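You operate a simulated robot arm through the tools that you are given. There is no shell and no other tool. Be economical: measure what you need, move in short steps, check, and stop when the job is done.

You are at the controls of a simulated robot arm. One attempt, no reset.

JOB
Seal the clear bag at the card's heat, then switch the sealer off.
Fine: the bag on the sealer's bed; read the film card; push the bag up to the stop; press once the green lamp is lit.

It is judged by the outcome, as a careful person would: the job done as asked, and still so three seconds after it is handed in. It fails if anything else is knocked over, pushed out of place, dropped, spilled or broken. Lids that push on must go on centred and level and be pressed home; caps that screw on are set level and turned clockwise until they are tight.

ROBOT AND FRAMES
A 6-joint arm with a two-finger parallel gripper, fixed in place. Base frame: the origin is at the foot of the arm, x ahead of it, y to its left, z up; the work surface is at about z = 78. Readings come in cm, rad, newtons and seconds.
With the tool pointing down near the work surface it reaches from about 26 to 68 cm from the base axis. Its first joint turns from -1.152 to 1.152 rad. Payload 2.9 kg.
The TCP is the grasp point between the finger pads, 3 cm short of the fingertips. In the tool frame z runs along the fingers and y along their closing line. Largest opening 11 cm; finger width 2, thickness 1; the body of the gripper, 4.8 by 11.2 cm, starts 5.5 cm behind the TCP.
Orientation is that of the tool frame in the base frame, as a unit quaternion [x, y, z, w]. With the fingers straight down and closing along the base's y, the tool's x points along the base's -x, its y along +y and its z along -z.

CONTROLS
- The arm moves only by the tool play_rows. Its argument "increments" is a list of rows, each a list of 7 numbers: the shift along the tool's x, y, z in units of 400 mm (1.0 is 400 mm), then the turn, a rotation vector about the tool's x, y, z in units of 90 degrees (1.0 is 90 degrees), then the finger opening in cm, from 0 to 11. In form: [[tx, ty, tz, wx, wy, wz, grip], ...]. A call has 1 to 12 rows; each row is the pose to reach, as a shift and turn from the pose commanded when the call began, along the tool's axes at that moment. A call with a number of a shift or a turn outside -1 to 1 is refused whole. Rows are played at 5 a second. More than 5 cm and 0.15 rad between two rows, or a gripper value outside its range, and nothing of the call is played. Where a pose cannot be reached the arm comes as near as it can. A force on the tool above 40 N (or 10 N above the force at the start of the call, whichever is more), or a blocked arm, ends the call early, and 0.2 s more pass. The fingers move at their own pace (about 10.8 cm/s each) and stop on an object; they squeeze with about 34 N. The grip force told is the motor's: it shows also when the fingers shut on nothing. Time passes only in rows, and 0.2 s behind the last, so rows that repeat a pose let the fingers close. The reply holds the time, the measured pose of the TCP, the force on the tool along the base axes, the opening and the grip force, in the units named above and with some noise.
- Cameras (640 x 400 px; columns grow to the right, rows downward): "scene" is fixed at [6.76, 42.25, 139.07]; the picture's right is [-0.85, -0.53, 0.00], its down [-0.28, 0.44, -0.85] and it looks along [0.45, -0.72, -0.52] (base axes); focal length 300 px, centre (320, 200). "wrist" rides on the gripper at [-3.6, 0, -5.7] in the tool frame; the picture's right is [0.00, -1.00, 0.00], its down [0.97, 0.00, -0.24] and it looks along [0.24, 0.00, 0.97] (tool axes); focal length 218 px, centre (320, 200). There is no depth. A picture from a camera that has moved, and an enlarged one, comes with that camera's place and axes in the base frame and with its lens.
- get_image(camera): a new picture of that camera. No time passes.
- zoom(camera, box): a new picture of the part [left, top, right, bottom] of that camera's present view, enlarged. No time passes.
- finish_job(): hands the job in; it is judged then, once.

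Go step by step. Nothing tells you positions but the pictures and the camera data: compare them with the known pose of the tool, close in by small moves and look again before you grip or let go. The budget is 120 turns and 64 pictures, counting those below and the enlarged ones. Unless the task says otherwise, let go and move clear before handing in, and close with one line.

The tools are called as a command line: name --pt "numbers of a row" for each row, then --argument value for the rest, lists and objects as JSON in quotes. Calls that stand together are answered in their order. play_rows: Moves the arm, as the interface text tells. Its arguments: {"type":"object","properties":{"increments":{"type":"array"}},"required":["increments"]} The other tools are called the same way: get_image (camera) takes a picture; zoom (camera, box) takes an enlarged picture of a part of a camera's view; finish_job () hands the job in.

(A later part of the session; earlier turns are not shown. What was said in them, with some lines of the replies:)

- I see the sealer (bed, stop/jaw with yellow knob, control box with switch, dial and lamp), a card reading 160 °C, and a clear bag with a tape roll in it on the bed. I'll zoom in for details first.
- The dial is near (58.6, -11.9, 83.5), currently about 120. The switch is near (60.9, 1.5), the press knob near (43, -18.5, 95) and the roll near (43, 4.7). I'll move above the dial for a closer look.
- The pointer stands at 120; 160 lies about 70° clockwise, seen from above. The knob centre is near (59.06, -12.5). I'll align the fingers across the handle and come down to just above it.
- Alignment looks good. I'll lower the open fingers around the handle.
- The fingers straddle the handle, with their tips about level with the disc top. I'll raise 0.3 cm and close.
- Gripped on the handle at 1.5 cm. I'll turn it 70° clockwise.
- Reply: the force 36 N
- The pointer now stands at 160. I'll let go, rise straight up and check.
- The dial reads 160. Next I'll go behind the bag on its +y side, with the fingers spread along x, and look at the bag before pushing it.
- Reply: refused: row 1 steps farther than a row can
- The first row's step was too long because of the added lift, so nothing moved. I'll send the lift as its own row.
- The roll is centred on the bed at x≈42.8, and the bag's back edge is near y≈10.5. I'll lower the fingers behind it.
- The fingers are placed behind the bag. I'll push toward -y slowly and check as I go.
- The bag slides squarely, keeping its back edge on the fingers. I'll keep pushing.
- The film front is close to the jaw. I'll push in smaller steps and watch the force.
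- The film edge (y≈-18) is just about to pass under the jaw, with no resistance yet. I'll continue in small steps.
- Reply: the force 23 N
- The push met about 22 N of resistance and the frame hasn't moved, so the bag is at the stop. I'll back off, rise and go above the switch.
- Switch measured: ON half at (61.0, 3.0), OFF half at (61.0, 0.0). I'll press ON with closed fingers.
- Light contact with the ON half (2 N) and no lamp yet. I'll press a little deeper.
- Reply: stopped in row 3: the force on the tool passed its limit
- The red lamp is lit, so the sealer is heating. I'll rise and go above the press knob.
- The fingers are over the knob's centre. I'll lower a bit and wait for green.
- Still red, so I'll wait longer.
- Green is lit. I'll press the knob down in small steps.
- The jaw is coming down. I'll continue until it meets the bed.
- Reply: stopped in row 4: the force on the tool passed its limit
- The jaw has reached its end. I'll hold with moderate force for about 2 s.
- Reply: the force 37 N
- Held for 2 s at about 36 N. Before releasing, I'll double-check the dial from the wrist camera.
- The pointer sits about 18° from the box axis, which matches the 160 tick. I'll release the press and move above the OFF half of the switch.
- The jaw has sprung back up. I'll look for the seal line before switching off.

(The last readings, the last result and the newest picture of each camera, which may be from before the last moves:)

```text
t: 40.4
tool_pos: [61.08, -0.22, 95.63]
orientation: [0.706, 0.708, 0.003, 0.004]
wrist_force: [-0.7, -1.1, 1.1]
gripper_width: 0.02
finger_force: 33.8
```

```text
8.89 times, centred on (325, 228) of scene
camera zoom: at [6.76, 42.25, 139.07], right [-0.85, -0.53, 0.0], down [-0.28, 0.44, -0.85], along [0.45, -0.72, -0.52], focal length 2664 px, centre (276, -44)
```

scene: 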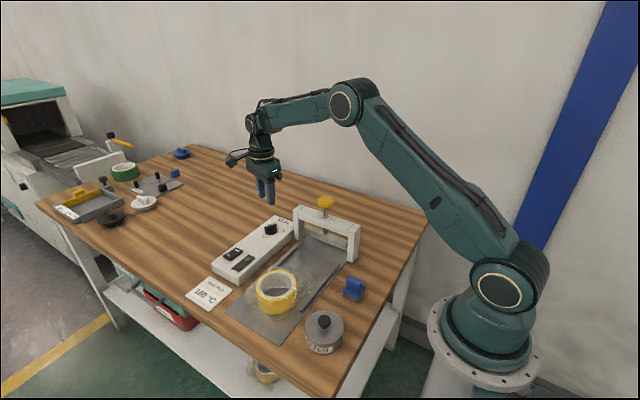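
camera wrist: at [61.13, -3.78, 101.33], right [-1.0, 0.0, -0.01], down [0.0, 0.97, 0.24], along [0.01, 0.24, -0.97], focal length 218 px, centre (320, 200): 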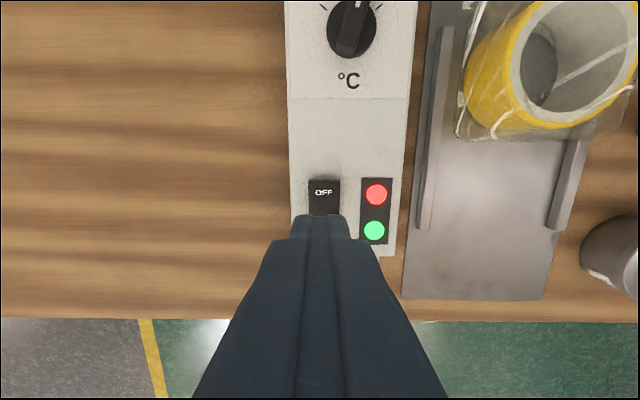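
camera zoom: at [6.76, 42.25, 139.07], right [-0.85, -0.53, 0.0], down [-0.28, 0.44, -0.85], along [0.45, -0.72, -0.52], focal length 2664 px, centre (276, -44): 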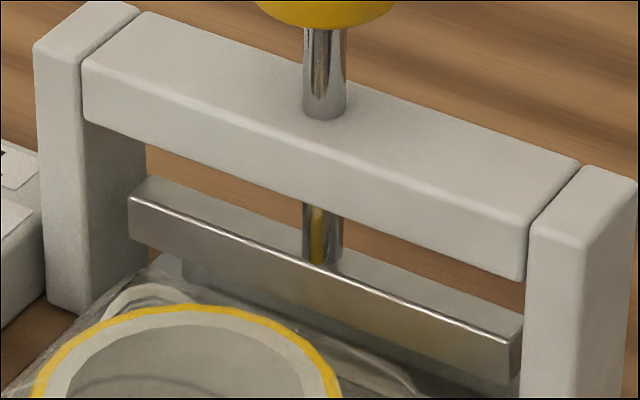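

The seal is hidden from here. I'll view the mouth from the -y side with the wrist camera.

play_rows --pt "0 0 -0.1 0 0 0 0" --pt "0 0 -0.18 0 0 0 0" --pt "-0.08 -0.05 -0.18 0 0 0 0" --pt "-0.17 -0.1 -0.18 0 0 0 0" --pt "-0.26 -0.16 -0.18 0 0 0 0" --pt "-0.35 -0.22 -0.18 0 0 0 0" --pt "-0.44 -0.28 -0.18 0 0 0 0" --pt "-0.53 -0.34 -0.18 0 0 0 0" --pt "-0.61 -0.4 -0.18 0 0 0 0" --pt "-0.69 -0.45 -0.18 0 0 0 0"

get_image --camera "wrist"

```text
t: 42.6
tool_pos: [43.03, -27.71, 102.74]
orientation: [0.707, 0.707, 0.002, 0.005]
wrist_force: [0.0, 0.3, 0.6]
gripper_width: 0.01
finger_force: 34.4
```

```text
22 pictures are left
camera wrist: at [42.86, -31.32, 108.55], right [-1.0, 0.0, -0.01], down [0.0, 0.97, 0.24], along [0.01, 0.24, -0.97], focal length 218 px, centre (320, 200)
```

wrist: 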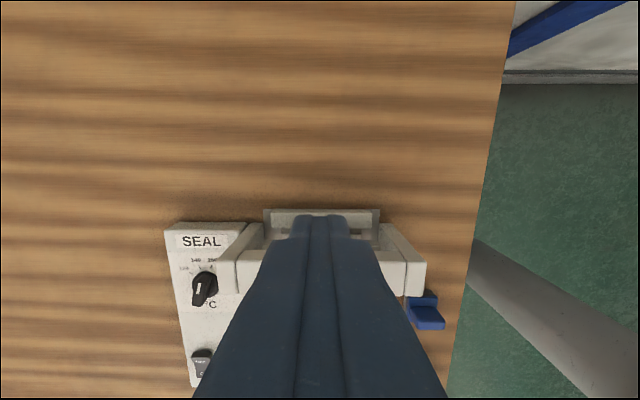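

zoom --camera "wrist" --box '[230, 200, 410, 300]'

```text
3.56 times, centred on (320, 250) of wrist
camera zoom: at [42.86, -31.32, 108.55], right [-1.0, 0.0, -0.01], down [0.0, 0.97, 0.24], along [0.01, 0.24, -0.97], focal length 776 px, centre (320, 22)
```

zoom: 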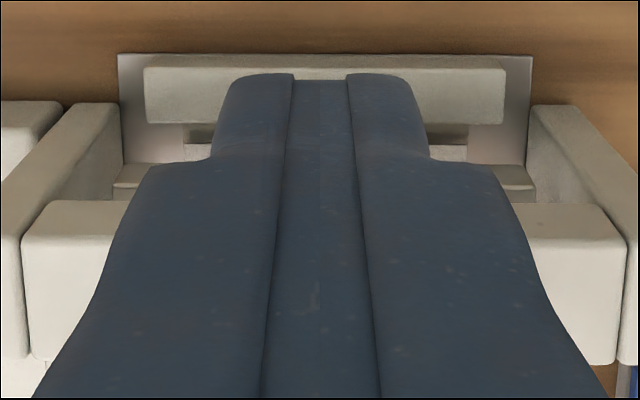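

Opening the fingers will clear the view.

play_rows --pt "0 0 0 0 0 0 5" --pt "0 0 0 0 0 0 11" --pt "0 0 0 0 0 0 11"

zoom --camera "wrist" --box '[240, 200, 400, 300]'

```text
t: 43.4
tool_pos: [42.93, -27.69, 102.88]
orientation: [0.707, 0.708, 0.003, 0.004]
wrist_force: [0.6, -0.6, 0.6]
gripper_width: 11.02
finger_force: 0.1
```

```text
4.00 times, centred on (320, 250) of wrist
camera zoom: at [42.89, -31.28, 108.56], right [-1.0, 0.0, -0.01], down [0.0, 0.97, 0.24], along [0.01, 0.24, -0.97], focal length 873 px, centre (320, 0)
```

zoom: 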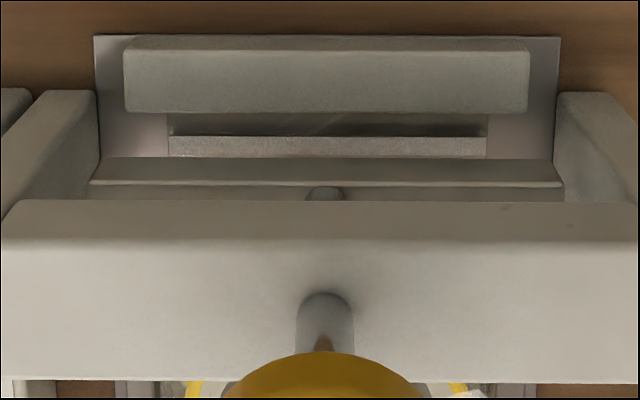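

A frosted seal band runs across the full mouth of the bag at the jaw, and the film edge is against the stop. Now I'll go back and press OFF.

play_rows --pt "0.08 0.05 0 0 0 0 5" --pt "0.16 0.11 0 0 0 0 0" --pt "0.25 0.17 0 0 0 0 0" --pt "0.34 0.23 0 0 0 0 0" --pt "0.43 0.29 0 0 0 0 0" --pt "0.52 0.35 0 0 0 0 0" --pt "0.61 0.4 0 0 0 0 0" --pt "0.69 0.45 0 0 0 0 0" --pt "0.69 0.45 0.1 0 0 0 0" --pt "0.69 0.45 0.2 0 0 0 0" --pt "0.69 0.45 0.3 0 0 0 0" --pt "0.69 0.45 0.38 0 0 0 0"

zoom --camera "scene" --box '[210, 210, 310, 290]'

```text
t: 46.0
tool_pos: [61.01, -0.35, 87.7]
orientation: [0.707, 0.707, 0.002, 0.003]
wrist_force: [-0.3, 0.0, 0.7]
gripper_width: 0.01
finger_force: 34.1
```

```text
5.00 times, centred on (260, 250) of scene
camera zoom: at [6.76, 42.25, 139.07], right [-0.85, -0.53, 0.0], down [-0.28, 0.44, -0.85], along [0.45, -0.72, -0.52], focal length 1498 px, centre (620, -50)
```

zoom: 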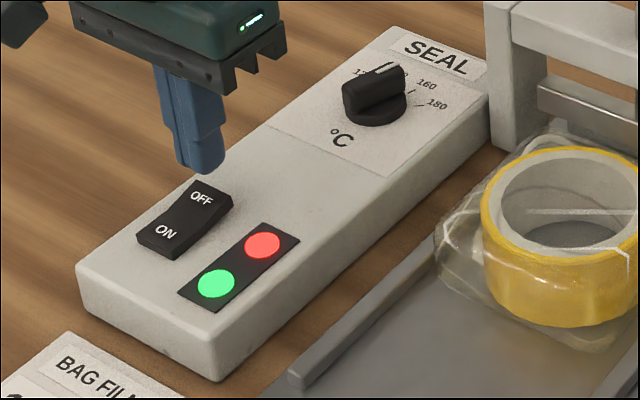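

play_rows --pt "0.009 0 0.02 0 0 0 0" --pt "0.009 0 0.035 0 0 0 0" --pt "0.009 0 0.045 0 0 0 0" --pt "0.009 0 0.0525 0 0 0 0" --pt "0.009 0 0.06 0 0 0 0" --pt "0.009 0 0.0675 0 0 0 0"

zoom --camera "scene" --box '[210, 210, 310, 290]'

```text
t: 47.4
tool_pos: [61.16, -0.0, 85.51]
orientation: [0.706, 0.708, 0.005, 0.006]
wrist_force: [-12.1, -0.5, 37.8]
gripper_width: 0.0
finger_force: 34.2
```

```text
5.00 times, centred on (260, 250) of scene
camera zoom: at [6.66, 42.25, 139.08], right [-0.85, -0.53, 0.0], down [-0.28, 0.44, -0.85], along [0.45, -0.72, -0.52], focal length 1498 px, centre (620, -50)
```

zoom: 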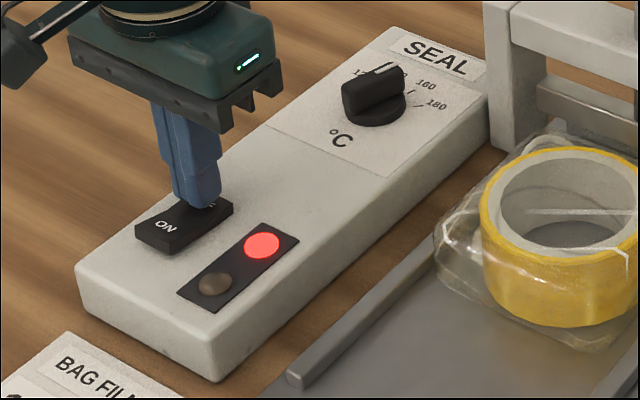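

Green went out and red is still lit. I'll lift off and look at the switch.

play_rows --pt "0 0 -0.03 0 0 0 0" --pt "0 0 -0.12 0 0 0 0" --pt "0 0 -0.22 0 0 0 0" --pt "0.0 0 -0.3 0 0 0 0"

zoom --camera "scene" --box '[210, 210, 310, 290]'

```text
t: 48.4
tool_pos: [60.97, 0.07, 97.15]
orientation: [0.706, 0.708, 0.002, 0.003]
wrist_force: [-0.7, 0.1, -0.4]
gripper_width: 0.0
finger_force: 33.5
```

```text
5.00 times, centred on (260, 250) of scene
camera zoom: at [6.76, 42.25, 139.07], right [-0.85, -0.53, 0.0], down [-0.28, 0.44, -0.85], along [0.45, -0.72, -0.52], focal length 1498 px, centre (620, -50)
```

zoom: 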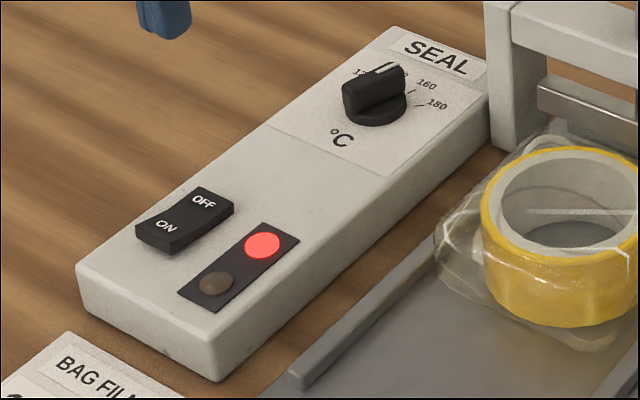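

The rocker now looks tilted to OFF. I'll wait a moment to see whether the red lamp goes out.

play_rows --pt "-0.05 0 0 0 0 0 0" --pt "-0.05 0 0 0 0 0 0" --pt "-0.05 0 0 0 0 0 0" --pt "-0.05 0 0 0 0 0 0" --pt "-0.05 0 0 0 0 0 0" --pt "-0.05 0 0 0 0 0 0" --pt "-0.05 0 0 0 0 0 0" --pt "-0.05 0 0 0 0 0 0" --pt "-0.05 0 0 0 0 0 0" --pt "-0.05 0 0 0 0 0 0" --pt "-0.05 0 0 0 0 0 0" --pt "-0.05 0 0 0 0 0 0"

zoom --camera "scene" --box '[210, 210, 310, 290]'

```text
t: 51.0
tool_pos: [61.06, -1.89, 97.1]
orientation: [0.706, 0.708, 0.003, 0.004]
wrist_force: [0.2, -0.5, -0.9]
gripper_width: 0.0
finger_force: 34.2
```

```text
5.00 times, centred on (260, 250) of scene
camera zoom: at [6.76, 42.25, 139.07], right [-0.85, -0.53, 0.0], down [-0.28, 0.44, -0.85], along [0.45, -0.72, -0.52], focal length 1498 px, centre (620, -50)
```

zoom: 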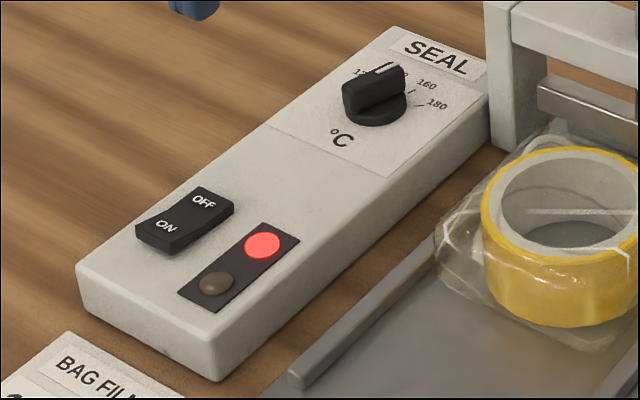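

The rocker is down on OFF and green is out. Red may be a "hot" indicator, so I'll wait for it to cool.

play_rows --pt "0 0 0 0 0 0 0" --pt "0 0 0 0 0 0 0" --pt "0 0 0 0 0 0 0" --pt "0 0 0 0 0 0 0" --pt "0 0 0 0 0 0 0" --pt "0 0 0 0 0 0 0" --pt "0 0 0 0 0 0 0" --pt "0 0 0 0 0 0 0" --pt "0 0 0 0 0 0 0" --pt "0 0 0 0 0 0 0" --pt "0 0 0 0 0 0 0" --pt "0 0 0 0 0 0 0"

play_rows --pt "0 0 0 0 0 0 0" --pt "0 0 0 0 0 0 0" --pt "0 0 0 0 0 0 0" --pt "0 0 0 0 0 0 0" --pt "0 0 0 0 0 0 0" --pt "0 0 0 0 0 0 0" --pt "0 0 0 0 0 0 0" --pt "0 0 0 0 0 0 0" --pt "0 0 0 0 0 0 0" --pt "0 0 0 0 0 0 0" --pt "0 0 0 0 0 0 0" --pt "0 0 0 0 0 0 0"

play_rows --pt "0 0 0 0 0 0 0" --pt "0 0 0 0 0 0 0" --pt "0 0 0 0 0 0 0" --pt "0 0 0 0 0 0 0" --pt "0 0 0 0 0 0 0" --pt "0 0 0 0 0 0 0" --pt "0 0 0 0 0 0 0" --pt "0 0 0 0 0 0 0" --pt "0 0 0 0 0 0 0" --pt "0 0 0 0 0 0 0" --pt "0 0 0 0 0 0 0" --pt "0 0 0 0 0 0 0"

get_image --camera "wrist"

```text
t: 53.6
tool_pos: [61.04, -1.79, 97.2]
orientation: [0.706, 0.708, 0.003, 0.004]
wrist_force: [0.3, -0.6, 0.1]
gripper_width: 0.0
finger_force: 33.9
```

```text
t: 56.2
tool_pos: [61.04, -1.79, 96.96]
orientation: [0.707, 0.707, 0.002, 0.004]
wrist_force: [-0.3, 0.3, 0.6]
gripper_width: 0.02
finger_force: 34.0
```

```text
t: 58.8
tool_pos: [61.06, -1.95, 97.05]
orientation: [0.707, 0.708, 0.002, 0.004]
wrist_force: [-0.1, -0.7, -0.3]
gripper_width: 0.0
finger_force: 34.4
```

```text
15 pictures are left
camera wrist: at [60.98, -5.46, 102.75], right [-1.0, 0.0, -0.01], down [0.0, 0.97, 0.24], along [0.01, 0.24, -0.97], focal length 218 px, centre (320, 200)
```

wrist: 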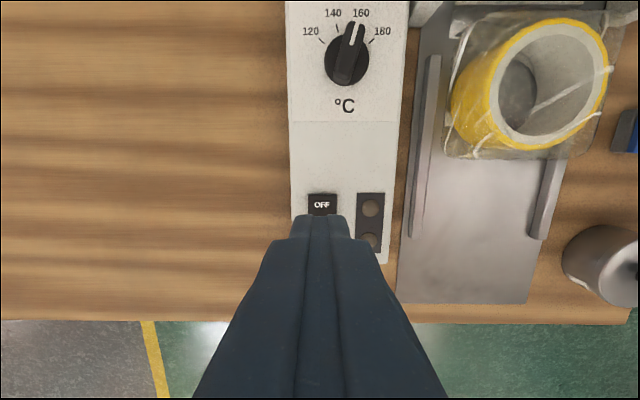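

Both lamps are now out, the dial is at 160 and the switch is OFF. I'll rise clear and take a final look.

play_rows --pt "0 0 -0.1 0 0 0 3" --pt "0 0 -0.2 0 0 0 5"

get_image --camera "scene"

```text
t: 59.4
tool_pos: [60.98, -1.72, 105.0]
orientation: [0.706, 0.708, 0.003, 0.004]
wrist_force: [-0.6, -0.5, 0.0]
gripper_width: 5.02
finger_force: 0.2
```

```text
14 pictures are left
```

scene: 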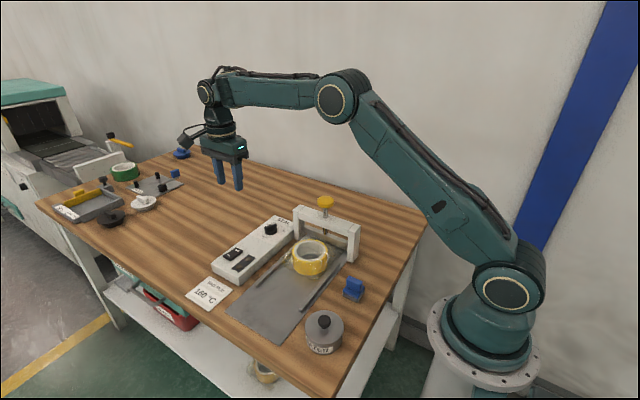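

Everything is in place and the arm is clear, so I'm handing in.

finish_job

```text
The job is handed in.
```

The bag is sealed across its full mouth at 160 °C, the sealer is switched off with both lamps out, and nothing else on the table was moved.
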